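You operate a simulated robot arm through the tools that you are given. There is no shell and no other tool.

The job below is to be done with a simulated robot arm. You get a single attempt, and the scene is never put back.

TASK
Put the jar with the blue lid in the beige carton's middle cell, then close and tape it.
Fine: tape with the yellow slider and park it again; free the clamp.

The check looks at the end state, three seconds after you hand in, the way a careful person would. Anything else that was tipped, shoved, dropped, spilled or broken makes it a failure. Lids that push on must go on centred and level and be pressed home; caps that screw on are set level and turned clockwise until they are tight.

THE ROBOT
A 7-joint arm with a two-finger parallel gripper, fixed in place. Base frame: the origin is on the floor under the middle of its stand, x ahead of it, y to its left, z up; the work surface is at about z = 0.8. Readings come in m, degrees, newtons and seconds.
With the tool pointing down near the work surface it reaches from about 0.3 to 0.7 m from the base axis. Its first joint turns from -66.0 to 66.0 degrees. Payload 1.57 kg.
The TCP is the grasp point between the finger pads, 0.03 m short of the fingertips. In the tool frame z runs along the fingers and y along their closing line. Largest opening 0.11 m; finger width 0.024, thickness 0.012; the body of the gripper, 0.048 by 0.112 m, starts 0.078 m behind the TCP.
Orientation is that of the tool frame in the base frame, as a unit quaternion [x, y, z, w]. With the fingers straight down and closing along the base's y, the tool's x points along the base's -x, its y along +y and its z along -z.

THE INTERFACE
- The arm moves only by the tool servo_tool. Its argument "plan" is a list of rows, each an object of numbers (a shift or turn left out is 0, a gripper value left out holds the last): "x", "y", "z": the shift along the base's x, y, z in mm; "ax", "ay", "az": the turn, a rotation vector about the base's x, y, z in degrees; "jaw": the opening, from 0 (shut) to 1 (fully open). In form: [{"x": .., "y": .., "z": .., "ax": .., "ay": .., "az": .., "jaw": ..}, ...]. A call has 1 to 20 rows; each row shifts and turns the commanded pose from where the row before left it. Rows are played at 5 a second. More than 0.05 m and 8.6 degrees between two rows, or a gripper value outside its range, and nothing of the call is played. Where a pose cannot be reached the arm comes as near as it can. A force on the tool above 70 N (or 10 N above the force at the start of the call, whichever is more), or a blocked arm, ends the call early, and 0.2 s more pass. The fingers move at their own pace (about 0.108 m/s each) and stop on an object; they squeeze with about 23 N. The grip force told is the motor's: it shows also when the fingers shut on nothing. Time passes only in rows, and 0.2 s behind the last, so rows that do not move let the fingers close. It gives the time, the measured TCP pose, the force on the tool (base axes), the opening and the grip force at its end, in the units of the frame above (readings bear some noise), with the torque about the TCP (base axes, N m) and any sound that the robot's microphone picked up.
- Cameras (640 x 400 px; columns grow to the right, rows downward): "scene" is fixed at [0.1076, -0.4115, 1.3733]; the picture's right is [1.00, -0.03, 0.00], its down [-0.03, -0.93, -0.36] and it looks along [0.01, 0.36, -0.93] (base axes); focal length 214 px, centre (320, 200). "wrist" rides on the gripper at [0.07, 0.016, -0.141] in the tool frame; the picture's right is [-0.23, 0.97, 0.00], its down [-0.86, -0.20, -0.48] and it looks along [-0.47, -0.11, 0.88] (tool axes); focal length 222 px, centre (320, 200). There is no depth. A picture from a camera that has moved, and an enlarged one, comes with that camera's place and axes in the base frame and with its lens. The place of the scene camera against the robot may be out by one fixed shift of up to 0.018 m in any direction.
- snapshot(camera): a new picture of that camera. The clock stands still meanwhile.
- enlarge(camera, box): a new picture of the part [left, top, right, bottom] of that camera's present view, enlarged. The clock stands still meanwhile.
- job_done(): hands the job in; it is judged then, once.

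Nothing tells you positions but the pictures and the camera data. Unless the task says otherwise, let go and move clear before handing in.

The tools are called after ">>>" as a command line: name --argument value ..., lists and objects as JSON in quotes. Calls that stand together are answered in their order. servo_tool: Moves the arm, as the interface text tells. Its arguments: {"type":"object","properties":{"plan":{"type":"array","items":{"type":"object","properties":{"x":{"type":"number"},"y":{"type":"number"},"z":{"type":"number"},"ax":{"type":"number"},"ay":{"type":"number"},"az":{"type":"number"},"jaw":{"type":"number"}}}}},"required":["plan"]} The other tools are called the same way: snapshot (camera) takes a picture; enlarge (camera, box) takes an enlarged picture of a part of a camera's view; job_done () hands the job in.

At the start:

```text
clock: 0.0
tool_pos: [0.3912, 0.0623, 1.2033]
tcp_rot: [0.0, 1.0, -0.001, 0.0]
contact_force: [0.3, 0.2, 1.1]
ft_torque: [-0.01, 0.02, 0.01]
grip_width: 0.1101
gripper_force: 0.0
```

scene: 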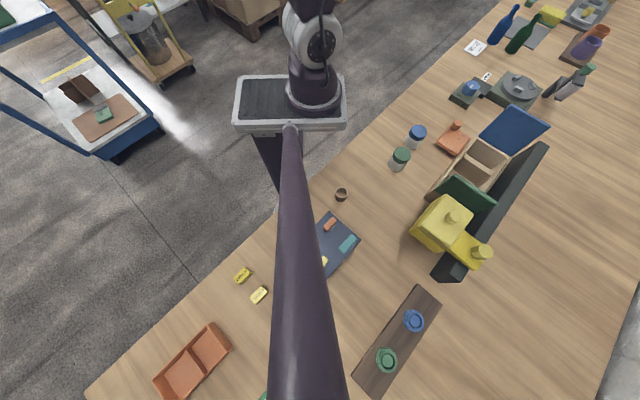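
wrist: 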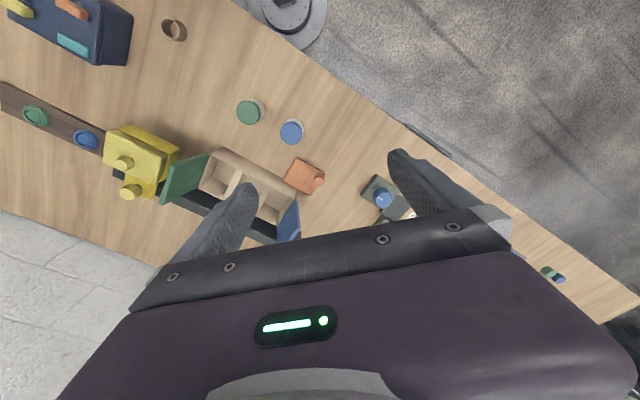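

I see a workbench with a beige carton (green and blue flaps), a yellow slider on a black rail, an orange clamp-like thing, and jars with green and blue lids. I'll look closer before moving.

>>> enlarge --camera "scene" --box '[380, 90, 560, 290]'

>>> enlarge --camera "wrist" --box '[90, 80, 340, 250]'

>>> enlarge --camera "scene" --box '[400, 100, 500, 200]'

>>> enlarge --camera "scene" --box '[310, 170, 460, 400]'

```text
2.00 times, centred on (470, 190) of scene
camera zoom: at [0.1076, -0.4115, 1.3733], right [1.0, -0.03, 0.0], down [-0.03, -0.93, -0.36], along [0.01, 0.36, -0.93], focal length 429 px, centre (20, 220)
```

zoom: 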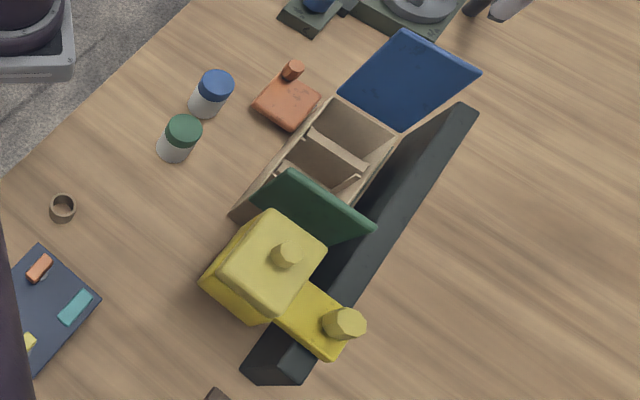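

```text
2.35 times, centred on (215, 165) of wrist
camera zoom: at [0.3213, 0.0774, 1.344], right [0.23, 0.97, 0.0], down [0.86, -0.2, 0.48], along [0.47, -0.11, -0.88], focal length 523 px, centre (567, 282)
```

zoom: 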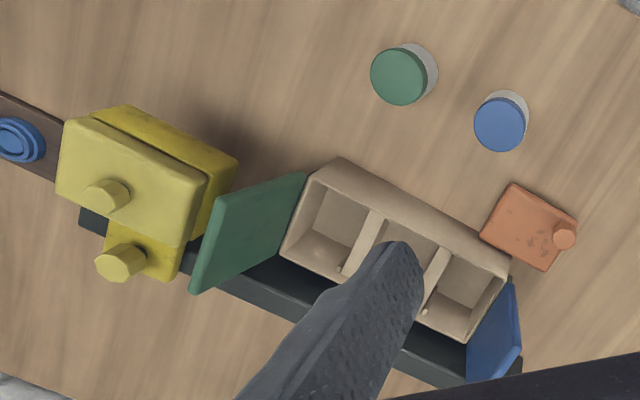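

```text
4.00 times, centred on (450, 150) of scene
camera zoom: at [0.1076, -0.4115, 1.3733], right [1.0, -0.03, 0.0], down [-0.03, -0.93, -0.36], along [0.01, 0.36, -0.93], focal length 858 px, centre (-200, 400)
```

zoom: 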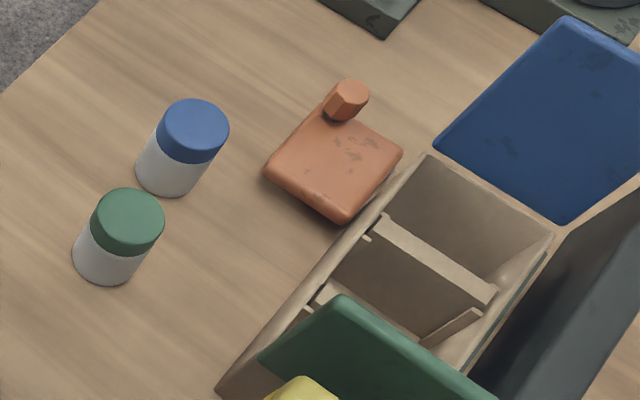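

```text
1.74 times, centred on (385, 285) of scene
camera zoom: at [0.1076, -0.4115, 1.3733], right [1.0, -0.03, 0.0], down [-0.03, -0.93, -0.36], along [0.01, 0.36, -0.93], focal length 373 px, centre (207, 52)
```

zoom: 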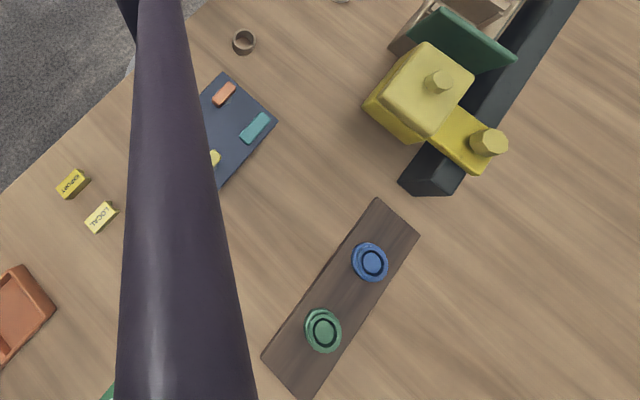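

The carton (three cells, green flap at its near end, blue flap at its far end) lies along a black fence at roughly 45°. The orange clamp presses its side, the yellow slider is parked at the near end, and the blue-lid jar is at about (0.41, 0.0). I'll move the wrist camera in for closer views.

>>> servo_tool --plan '[{"x": 2, "y": -32, "z": -30}, {"x": 2, "y": -32, "z": -30}, {"x": 2, "y": -32, "z": -30}, {"x": 2, "y": -32, "z": -30}, {"x": 2, "y": -32, "z": -30}]'

>>> snapshot --camera "wrist"

>>> snapshot --camera "scene"

```text
clock: 1.2
tool_pos: [0.4012, -0.0985, 1.0526]
tcp_rot: [0.001, 1.0, -0.001, 0.0]
contact_force: [-0.1, -0.6, -0.2]
ft_torque: [-0.01, 0.0, 0.04]
grip_width: 0.1097
gripper_force: 0.0
```

```text
taken
camera wrist: at [0.3314, -0.0825, 1.1934], right [0.23, 0.97, 0.0], down [0.85, -0.2, 0.48], along [0.47, -0.11, -0.88], focal length 222 px, centre (320, 200)
```

wrist: 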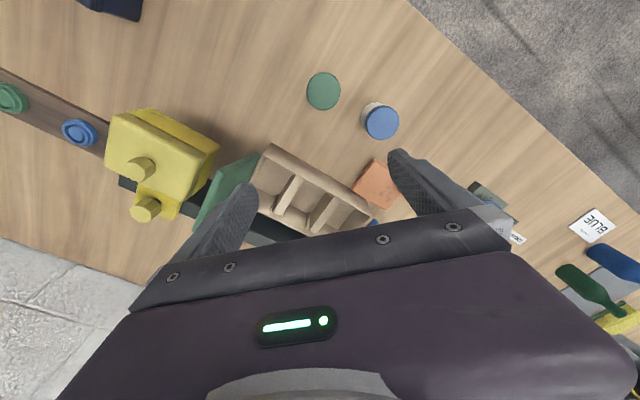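

```text
taken
```

scene: 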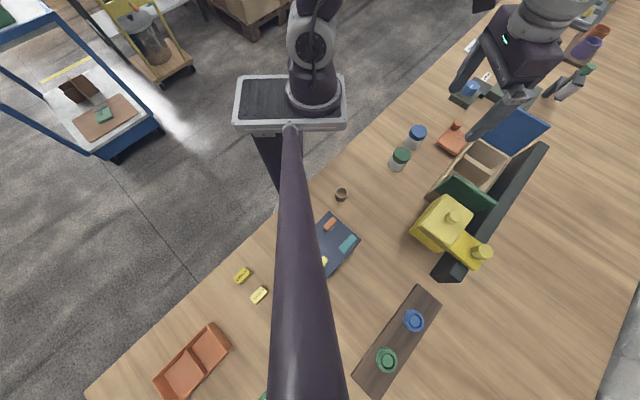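

The purple boom in the scene view didn't move, so it is a fixed mast. I'll enlarge the wrist view of the carton, slider and clamp.

>>> enlarge --camera "wrist" --box '[90, 90, 250, 240]'

>>> enlarge --camera "wrist" --box '[230, 60, 420, 240]'

```text
2.67 times, centred on (170, 165) of wrist
camera zoom: at [0.3314, -0.0825, 1.1934], right [0.23, 0.97, 0.0], down [0.85, -0.2, 0.48], along [0.47, -0.11, -0.88], focal length 592 px, centre (720, 293)
```

zoom: 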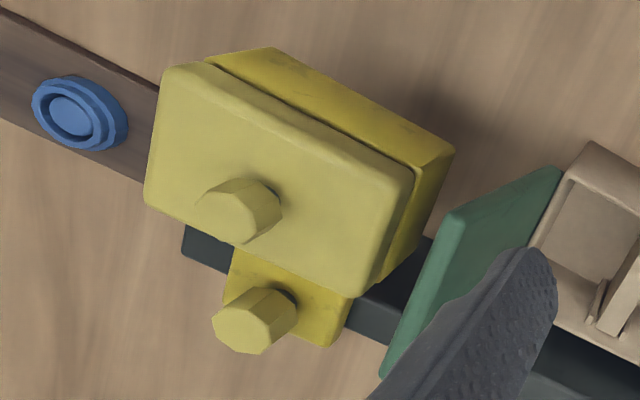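

```text
2.22 times, centred on (325, 150) of wrist
camera zoom: at [0.3314, -0.0825, 1.1934], right [0.23, 0.97, 0.0], down [0.85, -0.2, 0.48], along [0.47, -0.11, -0.88], focal length 494 px, centre (309, 311)
```

zoom: 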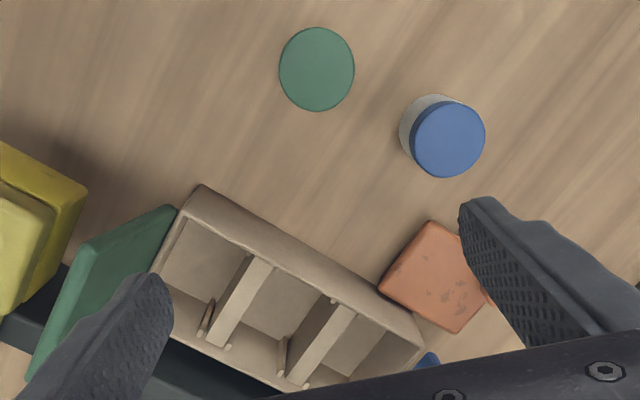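

The wrist triangulation puts the blue-lid jar at about (0.407, -0.006) with its top near z=0.85. The carton runs from about (0.41, -0.19) to (0.57, -0.04). I'll turn and tilt the tool for an oblique view of the carton, slider and clamp.

>>> servo_tool --plan '[{"y": 9, "az": -7.5}, {"y": 9, "az": -7.5}, {"y": 10, "az": -7.5}, {"y": 10, "az": -7.5}, {"y": 10, "az": -7.5}, {"y": 10, "az": -7.5}, {"ax": -5.3, "ay": -5.3}, {"ax": -5.3, "ay": -5.3}, {"ax": -5.3, "ay": -5.3}, {"ax": -5.3, "ay": -5.3}, {}]'

>>> snapshot --camera "wrist"

```text
clock: 3.6
tool_pos: [0.4192, -0.0368, 1.0642]
tcp_rot: [0.371, 0.893, -0.1, 0.237]
contact_force: [0.3, -0.2, 0.3]
ft_torque: [-0.01, 0.01, 0.0]
grip_width: 0.11
gripper_force: 0.0
out of reach, approached as far as the arm can: row 10
```

```text
taken
camera wrist: at [0.3383, 0.0673, 1.1523], right [0.83, 0.55, 0.11], down [0.22, -0.5, 0.84], along [0.52, -0.67, -0.53], focal length 222 px, centre (320, 200)
```

wrist: 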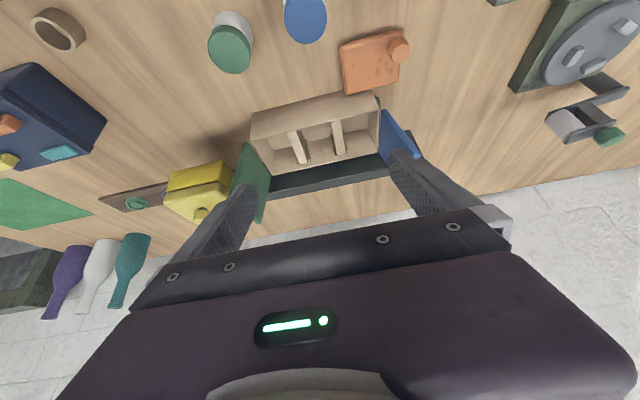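

The oblique view works; I'll enlarge the carton, the slider and the clamp.

>>> enlarge --camera "wrist" --box '[220, 60, 430, 220]'

>>> enlarge --camera "wrist" --box '[140, 140, 270, 240]'

>>> enlarge --camera "wrist" --box '[320, 10, 430, 110]'

```text
2.50 times, centred on (325, 140) of wrist
camera zoom: at [0.3383, 0.0673, 1.1523], right [0.83, 0.55, 0.11], down [0.22, -0.5, 0.84], along [0.52, -0.67, -0.53], focal length 555 px, centre (308, 350)
```

zoom: 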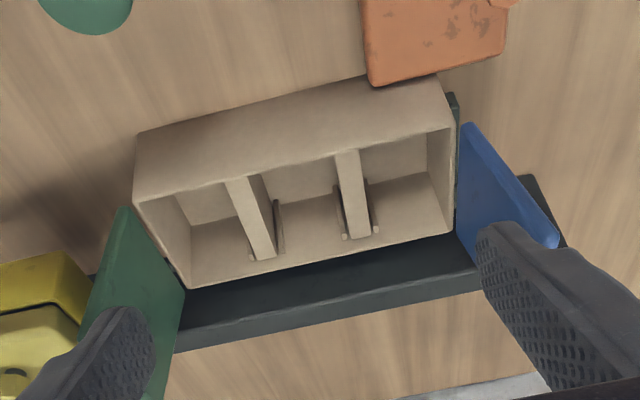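

```text
4.00 times, centred on (205, 190) of wrist
camera zoom: at [0.3383, 0.0673, 1.1523], right [0.83, 0.55, 0.11], down [0.22, -0.5, 0.84], along [0.52, -0.67, -0.53], focal length 888 px, centre (780, 240)
```

zoom: 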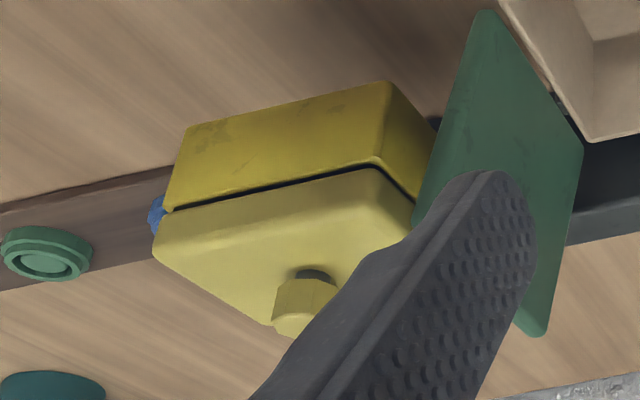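

```text
4.00 times, centred on (375, 60) of wrist
camera zoom: at [0.3383, 0.0673, 1.1523], right [0.83, 0.55, 0.11], down [0.22, -0.5, 0.84], along [0.52, -0.67, -0.53], focal length 888 px, centre (100, 760)
```

zoom: 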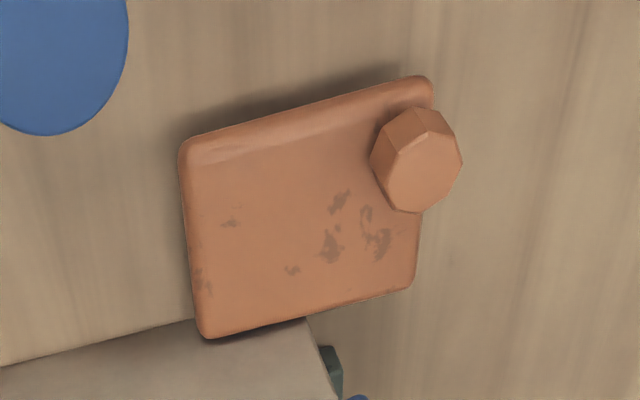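

The carton has three cells with two dividers. Green and blue flaps stand open at the ends, and the orange clamp block with an octagonal knob sits against the side wall. I'll level the tool and turn it to +45° (closing line across the carton) for more views.

>>> servo_tool --plan '[{"ax": 5.3, "ay": 5.3}, {"ax": 5.3, "ay": 5.3}, {"ax": 5.3, "ay": 5.3}, {"ax": 5.3, "ay": 5.3}, {"az": 7.5}, {"az": 7.5}, {"az": 7.5}, {"az": 7.5}, {"az": 7.5}, {"az": 7.5}, {}]'

```text
clock: 6.0
tool_pos: [0.4186, -0.037, 1.0654]
tcp_rot: [-0.001, 1.0, -0.001, 0.0]
contact_force: [0.6, -0.8, -0.3]
ft_torque: [0.0, -0.03, 0.03]
grip_width: 0.1099
gripper_force: 0.1
```

The tool is level again at yaw 0. I'll turn another +45° and look along the carton from its near end.

>>> servo_tool --plan '[{"az": 7.5}, {"az": 7.5}, {"az": 7.5}, {"az": 7.5}, {"az": 7.5}, {"az": 7.5}, {}]'

>>> snapshot --camera "wrist"

```text
clock: 7.6
tool_pos: [0.419, -0.0369, 1.0657]
tcp_rot: [-0.383, 0.924, 0.0, 0.0]
contact_force: [-0.4, 0.5, -0.2]
ft_torque: [-0.01, -0.02, -0.05]
grip_width: 0.1101
gripper_force: 0.0
```

```text
taken
camera wrist: at [0.3584, -0.0749, 1.2059], right [-0.53, 0.85, 0.0], down [0.74, 0.46, 0.48], along [0.41, 0.25, -0.88], focal length 222 px, centre (320, 200)
```

wrist: 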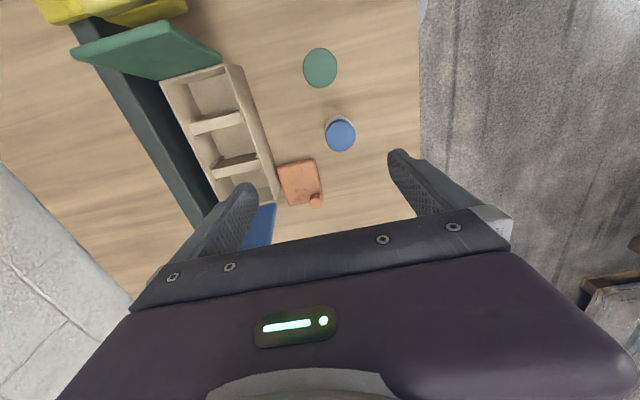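

Now I look along the carton; I'll enlarge the carton and the clamp.

>>> enlarge --camera "wrist" --box '[120, 40, 360, 220]'

>>> enlarge --camera "wrist" --box '[250, 100, 370, 220]'

```text
2.22 times, centred on (240, 130) of wrist
camera zoom: at [0.3584, -0.0749, 1.2059], right [-0.53, 0.85, 0.0], down [0.74, 0.46, 0.48], along [0.41, 0.25, -0.88], focal length 494 px, centre (498, 356)
```

zoom: 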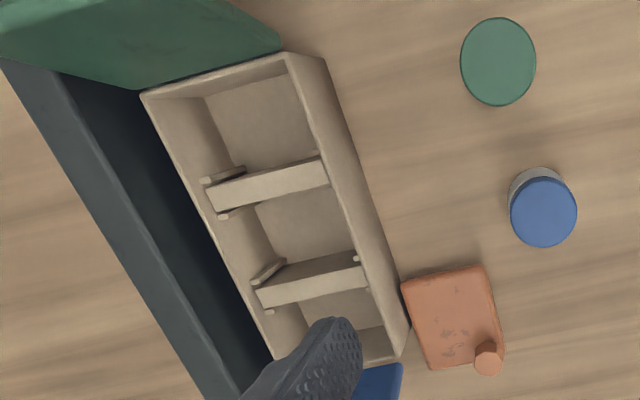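

```text
3.33 times, centred on (310, 160) of wrist
camera zoom: at [0.3584, -0.0749, 1.2059], right [-0.53, 0.85, 0.0], down [0.74, 0.46, 0.48], along [0.41, 0.25, -0.88], focal length 740 px, centre (353, 333)
```

zoom: 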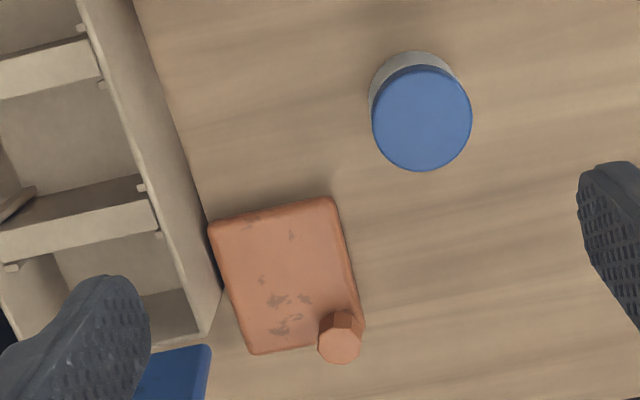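

The carton is about 0.21 × 0.094 × 0.067 m with its rim near z=0.867 and the middle cell centred near (0.515, -0.149). I'll shift toward the slider to learn its geometry and that of the green flap.

>>> servo_tool --plan '[{"x": -25, "y": -35}, {"x": -25, "y": -35}, {"x": -25, "y": -35}, {}]'

>>> snapshot --camera "wrist"

>>> enlarge --camera "wrist" --box '[100, 0, 400, 220]'

>>> enlarge --camera "scene" --box '[390, 160, 520, 290]'

```text
clock: 8.6
tool_pos: [0.3438, -0.1421, 1.0649]
tcp_rot: [-0.383, 0.924, 0.0, 0.0]
contact_force: [0.5, -0.6, -0.2]
ft_torque: [-0.05, 0.02, -0.01]
grip_width: 0.11
gripper_force: 0.0
```

```text
taken
camera wrist: at [0.2833, -0.1796, 1.2057], right [-0.53, 0.85, 0.0], down [0.75, 0.46, 0.48], along [0.41, 0.25, -0.88], focal length 222 px, centre (320, 200)
```

wrist: 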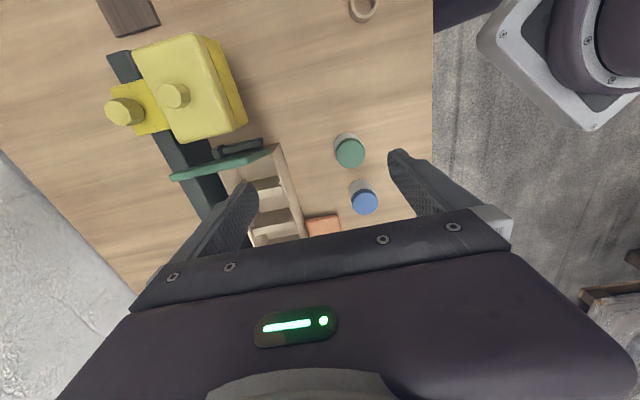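

```text
1.82 times, centred on (250, 110) of wrist
camera zoom: at [0.2833, -0.1796, 1.2057], right [-0.53, 0.85, 0.0], down [0.75, 0.46, 0.48], along [0.41, 0.25, -0.88], focal length 404 px, centre (447, 364)
```

zoom: 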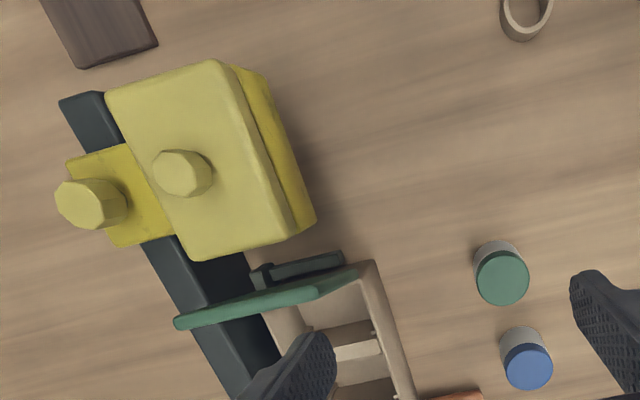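

```text
3.08 times, centred on (455, 225) of scene
camera zoom: at [0.1075, -0.4115, 1.3733], right [1.0, -0.03, 0.0], down [-0.03, -0.93, -0.36], along [0.01, 0.36, -0.93], focal length 660 px, centre (-95, 123)
```

zoom: 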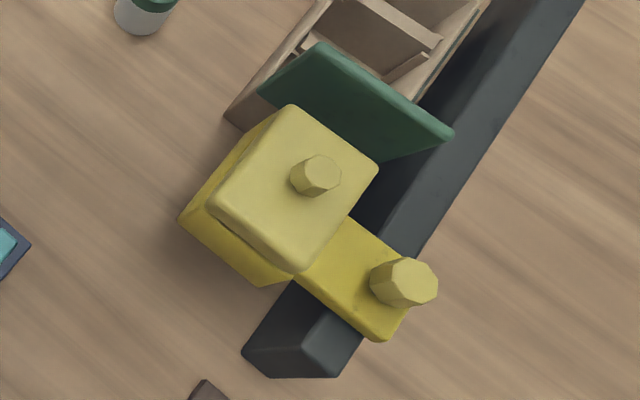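

I see the slider: a saddle on the fence with one knob, and a two-tier head with another knob. I need a side view of it before planning, so I'll turn to yaw -45° and tilt.

>>> servo_tool --plan '[{"x": -3, "y": 3, "az": -8}, {"x": -3, "y": 3, "az": -8}, {"x": -3, "y": 3, "az": -8}, {"x": -3, "y": 3, "az": -8}, {"x": -3, "y": 3, "az": -8}, {"x": -3, "y": 3, "az": -8}, {"x": -3, "y": 3, "az": -8}, {"x": -3, "y": 3, "az": -8}, {"x": -3, "y": 3, "az": -8}, {"x": -3, "y": 3, "az": -8}, {"x": -3, "y": 3, "az": -8}, {"ax": -5.3, "ay": -5.3, "z": -10}, {"ax": -5.3, "ay": -5.3, "z": -10}, {"ax": -5.3, "ay": -5.3, "z": -10}, {"ax": -5.3, "ay": -5.3, "z": -10}, {}]'

>>> snapshot --camera "wrist"

```text
clock: 12.0
tool_pos: [0.3295, -0.1146, 1.0925]
tcp_rot: [0.357, 0.907, -0.081, 0.209]
contact_force: [0.6, 0.1, 0.2]
ft_torque: [-0.01, 0.0, 0.02]
grip_width: 0.11
gripper_force: 0.0
out of reach, approached as far as the arm can: row 13, 14, 15
```

```text
taken
camera wrist: at [0.249, -0.019, 1.1889], right [0.81, 0.57, 0.1], down [0.27, -0.53, 0.8], along [0.52, -0.63, -0.59], focal length 222 px, centre (320, 200)
```

wrist: 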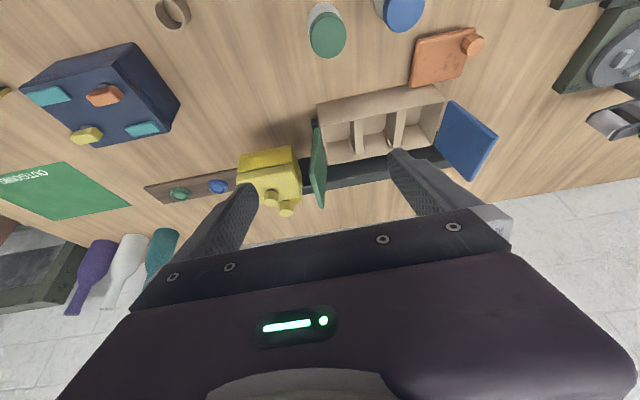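

The whole station is visible now; I'll enlarge the slider, the flaps and the carton ends.

>>> enlarge --camera "wrist" --box '[220, 130, 340, 230]'

>>> enlarge --camera "wrist" --box '[300, 70, 510, 210]'

>>> enlarge --camera "wrist" --box '[0, 30, 250, 220]'

```text
4.00 times, centred on (280, 180) of wrist
camera zoom: at [0.249, -0.019, 1.1889], right [0.81, 0.57, 0.1], down [0.27, -0.53, 0.8], along [0.52, -0.63, -0.59], focal length 888 px, centre (480, 280)
```

zoom: 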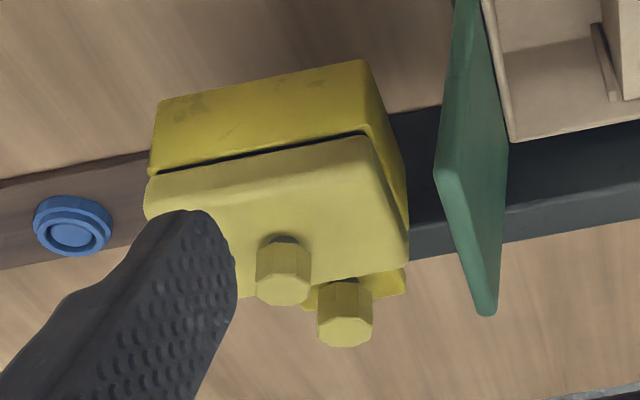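

```text
2.86 times, centred on (405, 140) of wrist
camera zoom: at [0.249, -0.019, 1.1889], right [0.81, 0.57, 0.1], down [0.27, -0.53, 0.8], along [0.52, -0.63, -0.59], focal length 635 px, centre (77, 371)
```

zoom: 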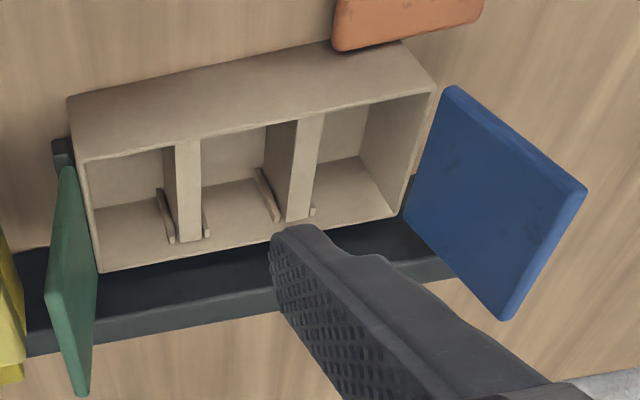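

```text
2.11 times, centred on (125, 125) of wrist
camera zoom: at [0.249, -0.019, 1.1889], right [0.81, 0.57, 0.1], down [0.27, -0.53, 0.8], along [0.52, -0.63, -0.59], focal length 468 px, centre (730, 358)
```

zoom: 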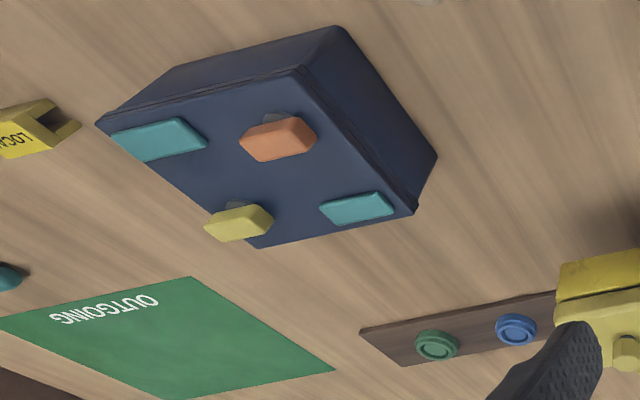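

Both flaps stand about 12° past vertical and are roughly 0.10 m long. The slider head floats at about z=0.89–0.945 on the carton's centreline, and the fence top is about 0.91. I'll level the tool, turn to +45° and move above the blue-lid jar.

>>> servo_tool --plan '[{"ax": 4.39, "ay": 4.76}, {"ax": 4.39, "ay": 4.76}, {"ax": 4.39, "ay": 4.76}, {"ax": 4.39, "ay": 4.76}, {"x": 6.5, "y": 9, "z": -7, "az": 7.5}, {"x": 6.5, "y": 9, "z": -7, "az": 7.5}, {"x": 6.5, "y": 9, "z": -7, "az": 7.5}, {"x": 6.5, "y": 9, "z": -7, "az": 7.5}, {"x": 6.5, "y": 9, "z": -7, "az": 7.5}, {"x": 6.5, "y": 9, "z": -7, "az": 7.5}, {"x": 6.5, "y": 9, "z": -7, "az": 7.5}, {"x": 6.5, "y": 9, "z": -7, "az": 7.5}, {"x": 6.5, "y": 9, "z": -7, "az": 7.5}, {"x": 6.5, "y": 9, "z": -7, "az": 7.5}, {"x": 6.5, "y": 9, "z": -7, "az": 7.5}, {"x": 6.5, "y": 9, "z": -7, "az": 7.5}, {}]'

>>> snapshot --camera "wrist"

```text
clock: 15.6
tool_pos: [0.4065, -0.0078, 1.0094]
tcp_rot: [-0.401, 0.916, -0.001, 0.0]
contact_force: [-0.4, -0.3, -0.7]
ft_torque: [-0.03, 0.0, -0.03]
grip_width: 0.11
gripper_force: 0.2
```

```text
taken
camera wrist: at [0.3477, -0.0481, 1.1501], right [-0.56, 0.83, 0.0], down [0.73, 0.49, 0.48], along [0.4, 0.27, -0.88], focal length 222 px, centre (320, 200)
```

wrist: 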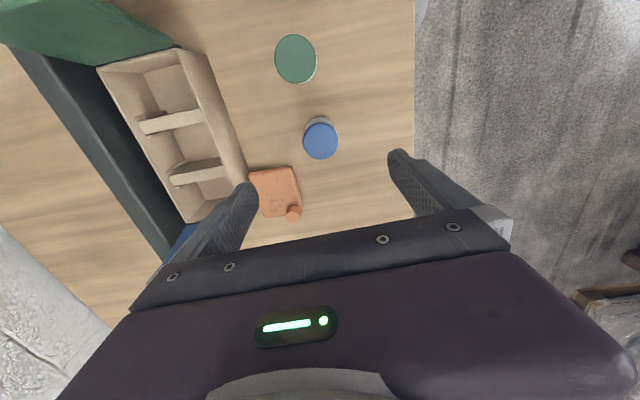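

The jar lies directly below the TCP at about (0.4067, -0.0062). I'll descend with open fingers straddling it, tips about 22 mm above the table.

>>> servo_tool --plan '[{"y": 1.6, "z": -39, "az": -1.8}, {"z": -39}, {"z": -39}, {"z": -38}, {}]'

>>> snapshot --camera "wrist"

>>> snapshot --camera "scene"

```text
clock: 16.8
tool_pos: [0.4082, -0.0066, 0.854]
tcp_rot: [-0.385, 0.923, 0.001, 0.001]
contact_force: [0.1, 0.7, -0.3]
ft_torque: [-0.04, -0.04, 0.02]
grip_width: 0.1101
gripper_force: 0.1
```

```text
taken
camera wrist: at [0.3464, -0.0445, 0.9948], right [-0.53, 0.85, 0.0], down [0.74, 0.47, 0.48], along [0.41, 0.25, -0.88], focal length 222 px, centre (320, 200)
```

wrist: 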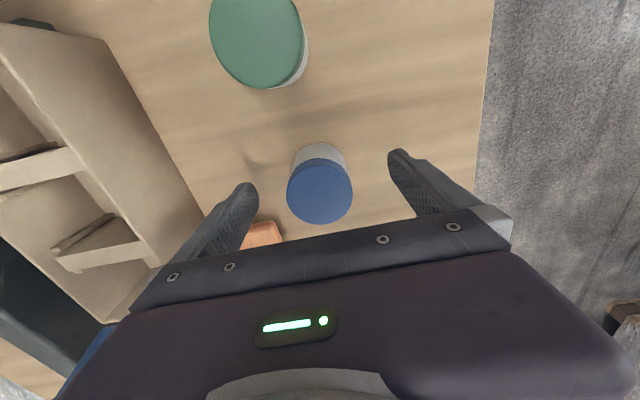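

```text
taken
```

scene: 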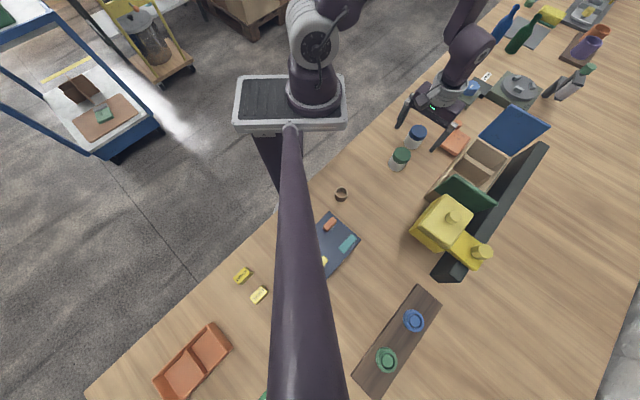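

The jar is centred between the fingers. Closing the grip.

>>> servo_tool --plan '[{"x": -1, "jaw": 0.3}, {"jaw": 0.3}, {"jaw": 0.3}, {"jaw": 0.3}]'

>>> enlarge --camera "wrist" --box '[0, 0, 320, 260]'

```text
clock: 17.8
tool_pos: [0.4065, -0.0063, 0.8543]
tcp_rot: [-0.386, 0.923, -0.001, 0.0]
contact_force: [0.3, 0.1, 0.3]
ft_torque: [-0.01, 0.02, 0.0]
grip_width: 0.0462
gripper_force: 22.9
```

```text
1.54 times, centred on (160, 130) of wrist
camera zoom: at [0.3454, -0.0445, 0.9951], right [-0.53, 0.85, 0.0], down [0.74, 0.47, 0.48], along [0.41, 0.25, -0.88], focal length 342 px, centre (566, 308)
```

zoom: 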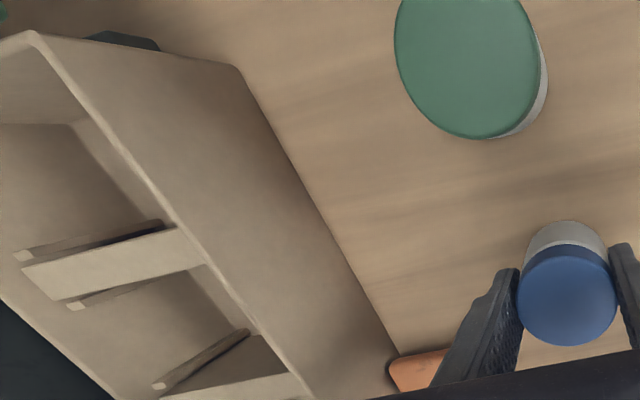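

Gripped with a 46 mm width. I'll lift, carry the jar to hover over the middle cell, and check alignment.

>>> servo_tool --plan '[{"z": 30}, {"z": 45}, {"z": 45}, {"z": 20}, {"x": 27, "y": -36}, {"x": 27, "y": -36}, {"x": 27, "y": -36}, {"x": 28, "y": -35}, {}]'

>>> snapshot --camera "wrist"

>>> enlarge --camera "wrist" --box '[190, 20, 450, 220]'

>>> enlarge --camera "scene" --box '[380, 90, 560, 290]'

```text
clock: 19.8
tool_pos: [0.5161, -0.1469, 0.9941]
tcp_rot: [-0.385, 0.923, 0.0, 0.0]
contact_force: [-0.3, 0.4, -0.8]
ft_torque: [0.02, 0.02, 0.0]
grip_width: 0.0463
gripper_force: 23.2
```

```text
taken
camera wrist: at [0.4542, -0.1864, 1.1353], right [-0.53, 0.85, 0.0], down [0.74, 0.47, 0.48], along [0.41, 0.26, -0.88], focal length 222 px, centre (320, 200)
```

wrist: 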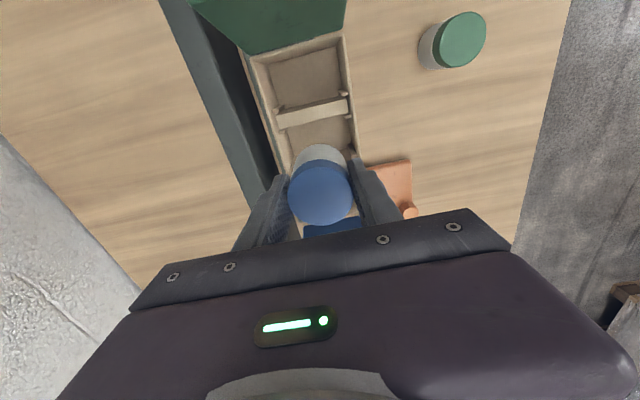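

```text
2.00 times, centred on (320, 120) of wrist
camera zoom: at [0.4542, -0.1864, 1.1353], right [-0.53, 0.85, 0.0], down [0.74, 0.47, 0.48], along [0.41, 0.26, -0.88], focal length 444 px, centre (320, 360)
```

zoom: 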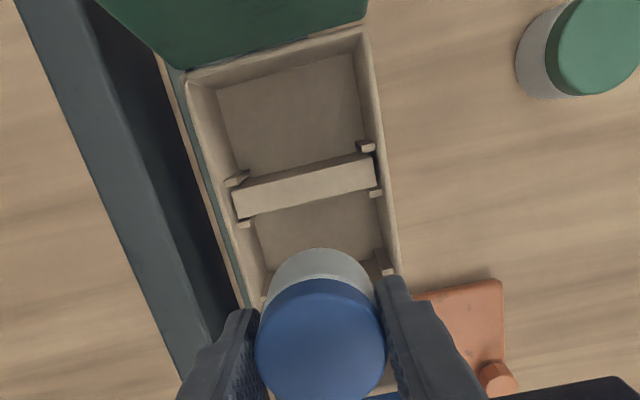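

```text
2.00 times, centred on (470, 190) of scene
camera zoom: at [0.1076, -0.4115, 1.3733], right [1.0, -0.03, 0.0], down [-0.03, -0.93, -0.36], along [0.01, 0.36, -0.93], focal length 429 px, centre (20, 220)
```

zoom: 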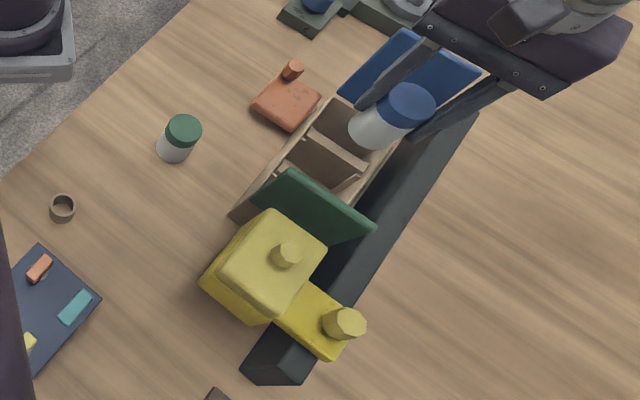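

The jar hovers over the middle cell; I compute the TCP within about 1–2 mm of the cell centre (58 mm long, about 82 mm wide). I'll lower it partway and check the clearances.

>>> servo_tool --plan '[{"z": -30}, {"z": -30}, {"z": -25}, {}]'

>>> snapshot --camera "wrist"

>>> enlarge --camera "wrist" --box '[190, 20, 450, 220]'

>>> enlarge --camera "scene" --box '[430, 90, 550, 210]'

```text
clock: 20.8
tool_pos: [0.5133, -0.1484, 0.9095]
tcp_rot: [-0.385, 0.923, 0.0, -0.001]
contact_force: [-0.1, -0.2, -0.6]
ft_torque: [0.03, 0.0, 0.01]
grip_width: 0.0463
gripper_force: 23.3
```

```text
taken
camera wrist: at [0.4538, -0.1864, 1.0498], right [-0.53, 0.85, 0.0], down [0.74, 0.47, 0.48], along [0.41, 0.25, -0.88], focal length 222 px, centre (320, 200)
```

wrist: 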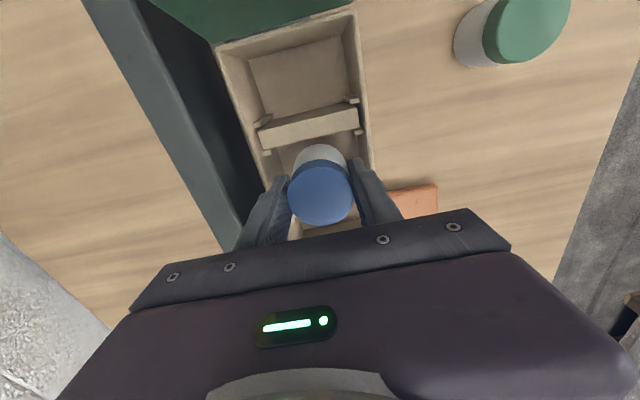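

```text
2.00 times, centred on (320, 120) of wrist
camera zoom: at [0.4538, -0.1864, 1.0498], right [-0.53, 0.85, 0.0], down [0.74, 0.47, 0.48], along [0.41, 0.25, -0.88], focal length 444 px, centre (320, 360)
```

zoom: 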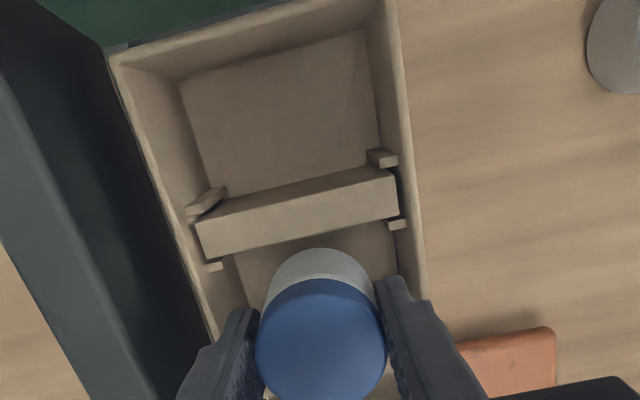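

```text
3.33 times, centred on (490, 150) of scene
camera zoom: at [0.1076, -0.4115, 1.3733], right [1.0, -0.03, 0.0], down [-0.03, -0.93, -0.36], along [0.01, 0.36, -0.93], focal length 715 px, centre (-247, 367)
```

zoom: 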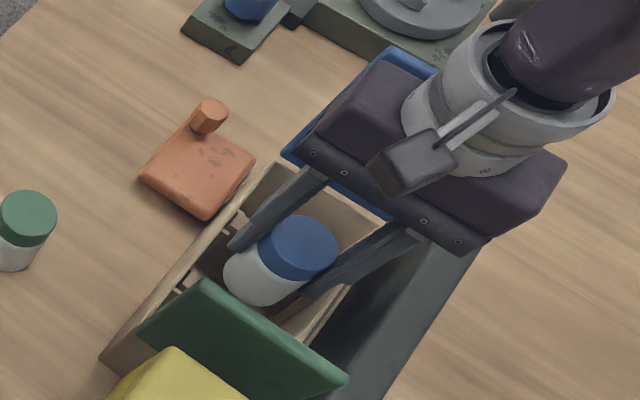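

Going well; I'll zoom tightly to check side clearance between fingers and carton walls.

>>> enlarge --camera "wrist" --box '[240, 110, 400, 210]'

>>> enlarge --camera "scene" --box '[460, 120, 530, 190]'

```text
4.00 times, centred on (320, 160) of wrist
camera zoom: at [0.4538, -0.1864, 1.0498], right [-0.53, 0.85, 0.0], down [0.74, 0.47, 0.48], along [0.41, 0.25, -0.88], focal length 888 px, centre (320, 360)
```

zoom: 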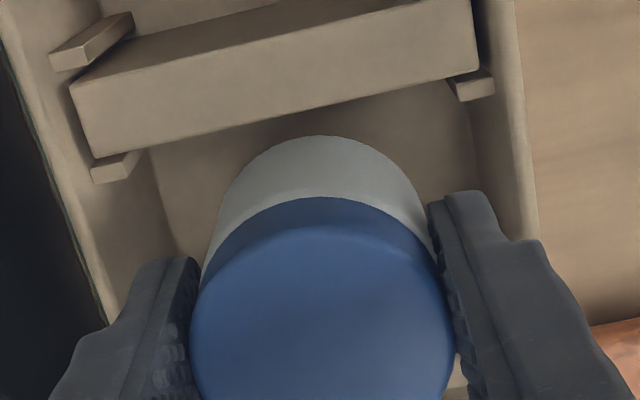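

```text
5.71 times, centred on (495, 155) of scene
camera zoom: at [0.1076, -0.4115, 1.3733], right [1.0, -0.03, 0.0], down [-0.03, -0.93, -0.36], along [0.01, 0.36, -0.93], focal length 1226 px, centre (-680, 457)
```

zoom: 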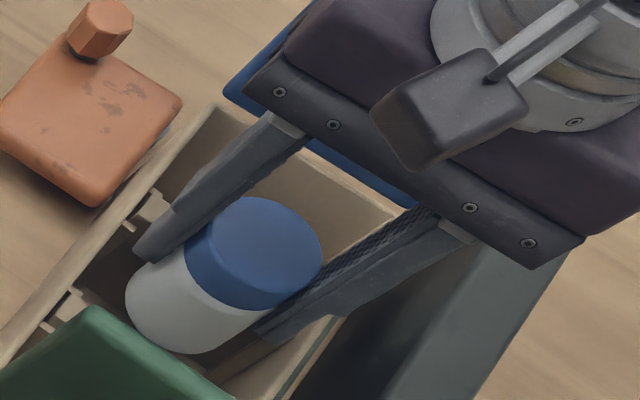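

Both sides show 7–11 mm of clearance; I'll nudge 1.5 mm toward the fence and lower until just above the carton floor.

>>> servo_tool --plan '[{"x": 1, "y": -1, "z": -15}, {"z": -20}, {"z": -10}, {"z": -3}, {}]'

```text
clock: 22.0
tool_pos: [0.5158, -0.15, 0.8596]
tcp_rot: [-0.385, 0.923, 0.0, 0.0]
contact_force: [-0.1, -0.2, -0.3]
ft_torque: [-0.03, 0.02, 0.02]
grip_width: 0.0464
gripper_force: 23.0
```

No contact yet at z≈0.860; I'll creep down.

>>> servo_tool --plan '[{"z": -1}, {"z": -1}, {}]'

>>> servo_tool --plan '[{"z": -1}, {}]'

>>> servo_tool --plan '[{"z": -1}, {}]'

```text
clock: 22.8
tool_pos: [0.5148, -0.1501, 0.859]
tcp_rot: [-0.384, 0.923, 0.0, 0.0]
contact_force: [0.0, 0.5, -1.3]
ft_torque: [-0.02, 0.03, 0.01]
grip_width: 0.0462
gripper_force: 22.8
```

```text
clock: 23.4
tool_pos: [0.516, -0.1485, 0.8583]
tcp_rot: [-0.385, 0.923, 0.0, 0.0]
contact_force: [0.2, -1.2, 2.7]
ft_torque: [0.0, 0.03, 0.01]
grip_width: 0.0462
gripper_force: 23.5
```

```text
clock: 24.0
tool_pos: [0.5156, -0.1492, 0.8571]
tcp_rot: [-0.385, 0.923, -0.001, 0.002]
contact_force: [-5.0, 2.7, 21.4]
ft_torque: [0.1, 0.2, 0.03]
grip_width: 0.0461
gripper_force: 23.4
```

Contact with the carton floor (21 N). I'll ease off slightly, open the fingers just 4–5 mm per side, and rise straight up.

>>> servo_tool --plan '[{"z": 0.8}, {"jaw": 0.5}, {}, {}]'

>>> enlarge --camera "wrist" --box '[190, 60, 450, 220]'

```text
clock: 25.0
tool_pos: [0.5173, -0.1495, 0.8584]
tcp_rot: [-0.385, 0.923, -0.001, 0.0]
contact_force: [0.5, -0.3, -0.6]
ft_torque: [0.02, -0.01, 0.0]
grip_width: 0.055
gripper_force: 0.2
```

```text
2.46 times, centred on (320, 140) of wrist
camera zoom: at [0.4557, -0.1883, 0.9989], right [-0.53, 0.85, 0.0], down [0.74, 0.47, 0.48], along [0.41, 0.25, -0.88], focal length 547 px, centre (320, 348)
```

zoom: 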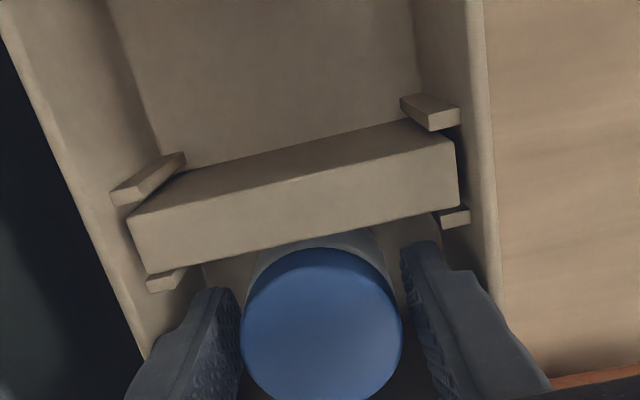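

The jar is standing in the middle cell, fingers are free of it. I'll rise straight up slowly and look.

>>> servo_tool --plan '[{"z": 10}, {"z": 20}, {"z": 30}, {"z": 40}, {"z": 40}, {}]'

>>> enlarge --camera "wrist" --box '[190, 20, 450, 220]'

>>> enlarge --camera "scene" --box '[380, 90, 560, 290]'

```text
clock: 26.4
tool_pos: [0.5167, -0.1493, 0.9993]
tcp_rot: [-0.385, 0.923, 0.001, 0.001]
contact_force: [0.0, -0.2, -0.3]
ft_torque: [-0.02, -0.01, -0.02]
grip_width: 0.0553
gripper_force: 0.1
```

```text
2.00 times, centred on (320, 120) of wrist
camera zoom: at [0.4558, -0.1872, 1.1392], right [-0.53, 0.85, 0.0], down [0.74, 0.47, 0.48], along [0.41, 0.26, -0.88], focal length 444 px, centre (320, 360)
```

zoom: 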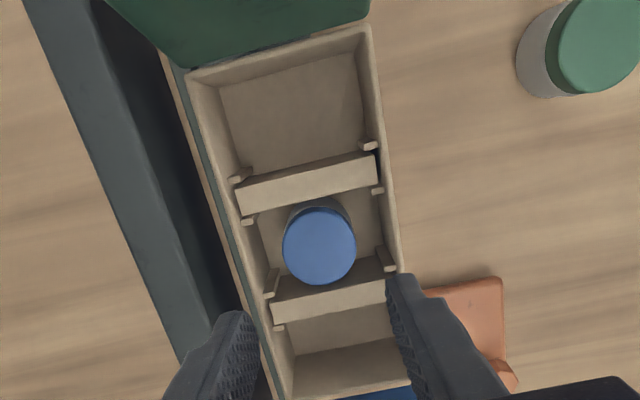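

```text
2.00 times, centred on (470, 190) of scene
camera zoom: at [0.1076, -0.4115, 1.3733], right [1.0, -0.03, 0.0], down [-0.03, -0.93, -0.36], along [0.01, 0.36, -0.93], focal length 429 px, centre (20, 220)
```

zoom: 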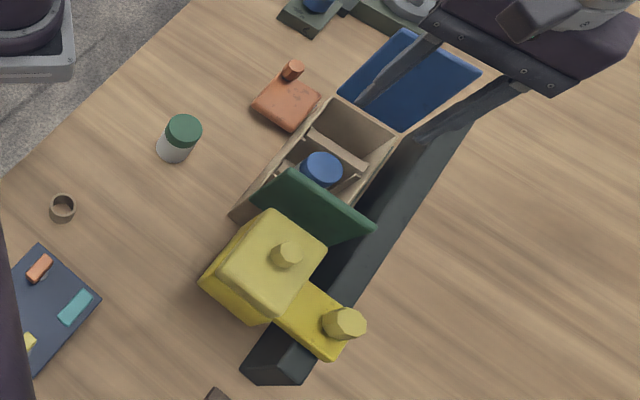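

The jar stands upright in the middle cell. Next I'll close the blue flap: rise, close the fingers, and go behind (NE of) the blue flap for a look before pushing.

>>> servo_tool --plan '[{"z": 30, "jaw": 0}, {"x": 28, "y": 28, "z": 10}, {"x": 29, "y": 29}, {"x": 29, "y": 29}, {"x": 29, "y": 29}, {}]'

>>> snapshot --camera "wrist"

>>> snapshot --camera "scene"

```text
clock: 27.8
tool_pos: [0.6326, -0.0351, 1.0378]
tcp_rot: [-0.385, 0.923, 0.001, 0.0]
contact_force: [-0.2, -0.5, 0.0]
ft_torque: [-0.04, 0.03, 0.01]
grip_width: 0.0002
gripper_force: 21.2
```

```text
taken
camera wrist: at [0.5711, -0.0734, 1.1784], right [-0.53, 0.85, 0.0], down [0.74, 0.47, 0.48], along [0.41, 0.25, -0.88], focal length 222 px, centre (320, 200)
```

wrist: 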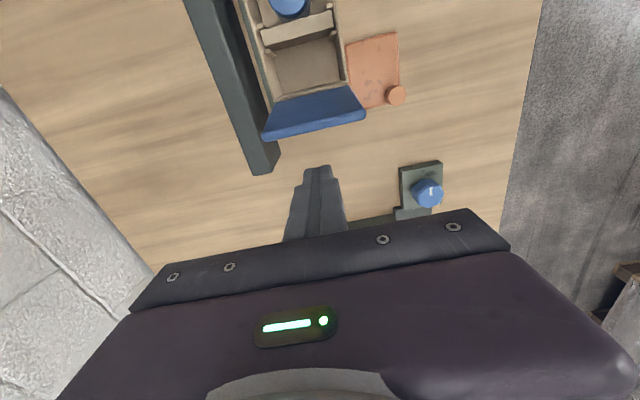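

```text
taken
```

scene: 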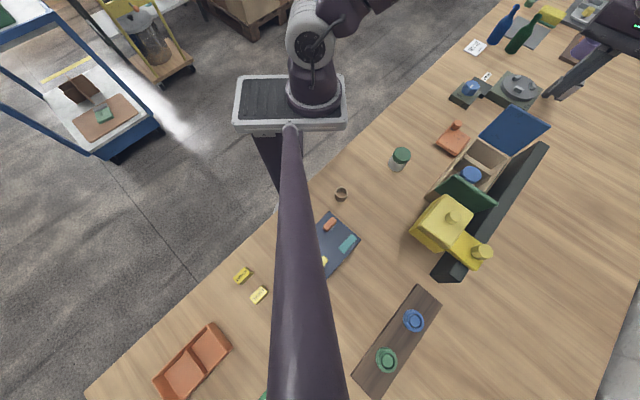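

>>> enlarge --camera "wrist" --box '[180, 0, 440, 220]'

>>> enlarge --camera "wrist" --box '[320, 20, 460, 130]'

```text
1.82 times, centred on (310, 110) of wrist
camera zoom: at [0.5711, -0.0734, 1.1784], right [-0.53, 0.85, 0.0], down [0.74, 0.47, 0.48], along [0.41, 0.25, -0.88], focal length 404 px, centre (338, 364)
```

zoom: 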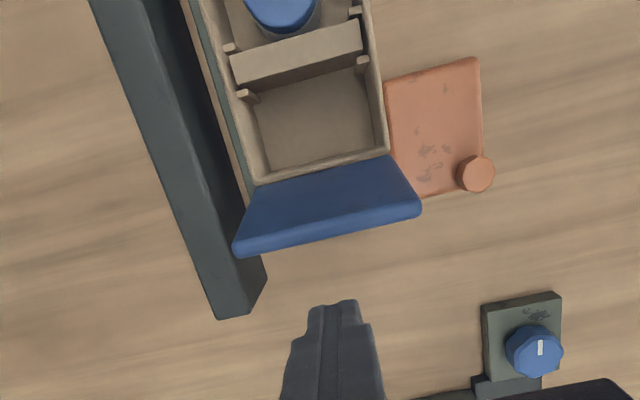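

```text
3.64 times, centred on (390, 75) of wrist
camera zoom: at [0.5711, -0.0734, 1.1784], right [-0.53, 0.85, 0.0], down [0.74, 0.47, 0.48], along [0.41, 0.25, -0.88], focal length 808 px, centre (66, 654)
```

zoom: 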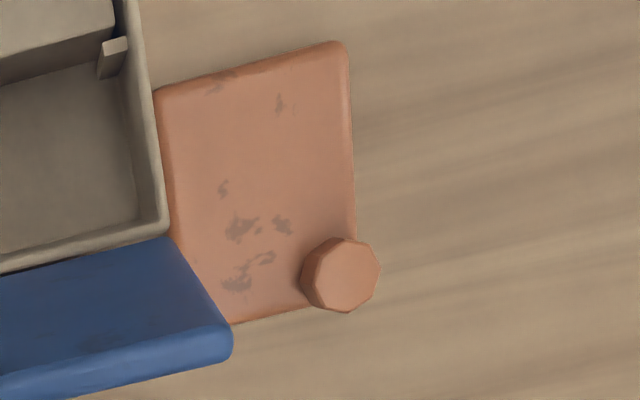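

The blue flap's hinge is at e≈0.366 along the carton axis, with its top edge at z≈0.966 and my closed fingers 18 mm behind it. I'll descend and push it toward vertical, then check force and picture.

>>> servo_tool --plan '[{"z": -33}, {"z": -32}, {"x": -6.5, "y": -6.5}, {"x": -6.6, "y": -6.6}, {"x": -6.4, "y": -6.4}, {"x": -6.3, "y": -6.3}, {}]'

>>> snapshot --camera "wrist"

```text
clock: 29.4
tool_pos: [0.6064, -0.0613, 0.9731]
tcp_rot: [-0.385, 0.923, 0.0, 0.001]
contact_force: [-0.3, 0.1, 0.1]
ft_torque: [0.01, -0.01, 0.04]
grip_width: 0.0002
gripper_force: 21.4
```

```text
taken
camera wrist: at [0.5447, -0.0997, 1.1139], right [-0.53, 0.85, 0.0], down [0.74, 0.47, 0.48], along [0.41, 0.25, -0.88], focal length 222 px, centre (320, 200)
```

wrist: 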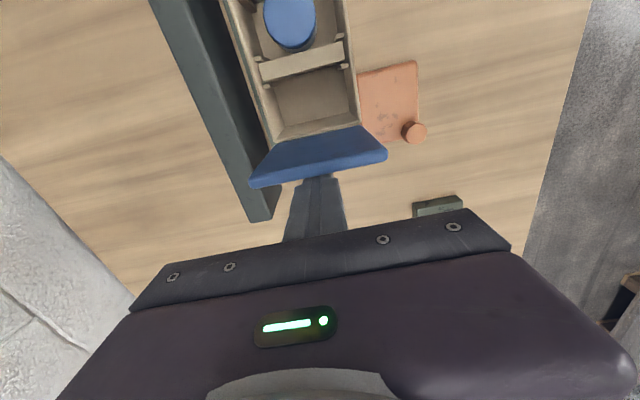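

Fingers have reached the flap and it moves with almost no force. Following the arc inward.

>>> servo_tool --plan '[{"x": -9, "y": -9}, {"x": -9.3, "y": -9.3, "z": -2}, {"x": -8.8, "y": -8.8, "z": -4.2}, {"x": -8.1, "y": -8.1, "z": -6.4}, {"x": -7.3, "y": -7.3, "z": -8.3}, {}]'

>>> snapshot --camera "wrist"

>>> enlarge --camera "scene" --box '[400, 70, 580, 250]'

```text
clock: 30.8
tool_pos: [0.5629, -0.1046, 0.9524]
tcp_rot: [-0.385, 0.923, 0.0, 0.0]
contact_force: [0.2, 0.3, 0.2]
ft_torque: [-0.03, -0.01, -0.02]
grip_width: 0.0
gripper_force: 21.9
```

```text
taken
camera wrist: at [0.5017, -0.142, 1.0933], right [-0.53, 0.85, 0.0], down [0.74, 0.47, 0.48], along [0.41, 0.25, -0.88], focal length 222 px, centre (320, 200)
```

wrist: 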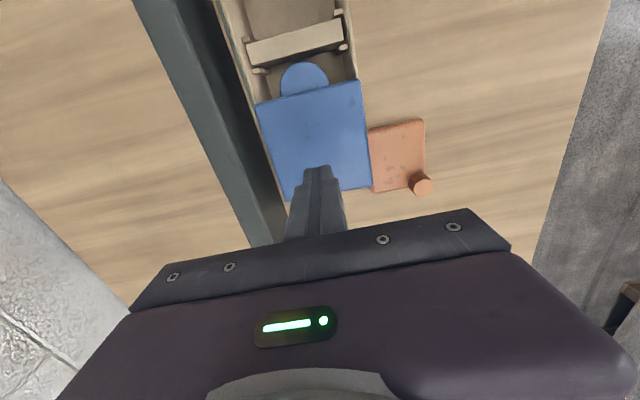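

```text
2.22 times, centred on (490, 160) of scene
camera zoom: at [0.1075, -0.4115, 1.3733], right [1.0, -0.03, 0.0], down [-0.03, -0.93, -0.36], along [0.01, 0.36, -0.93], focal length 477 px, centre (-58, 289)
```

zoom: 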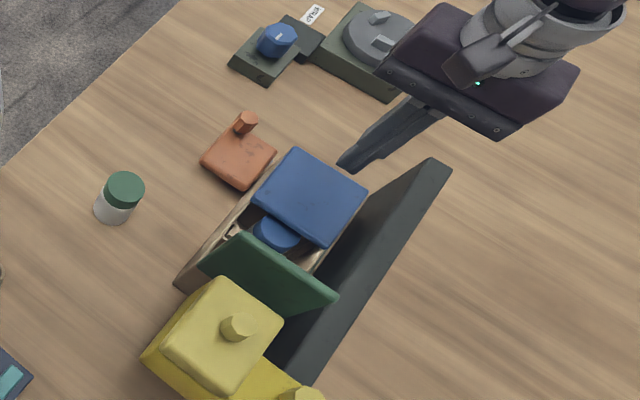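

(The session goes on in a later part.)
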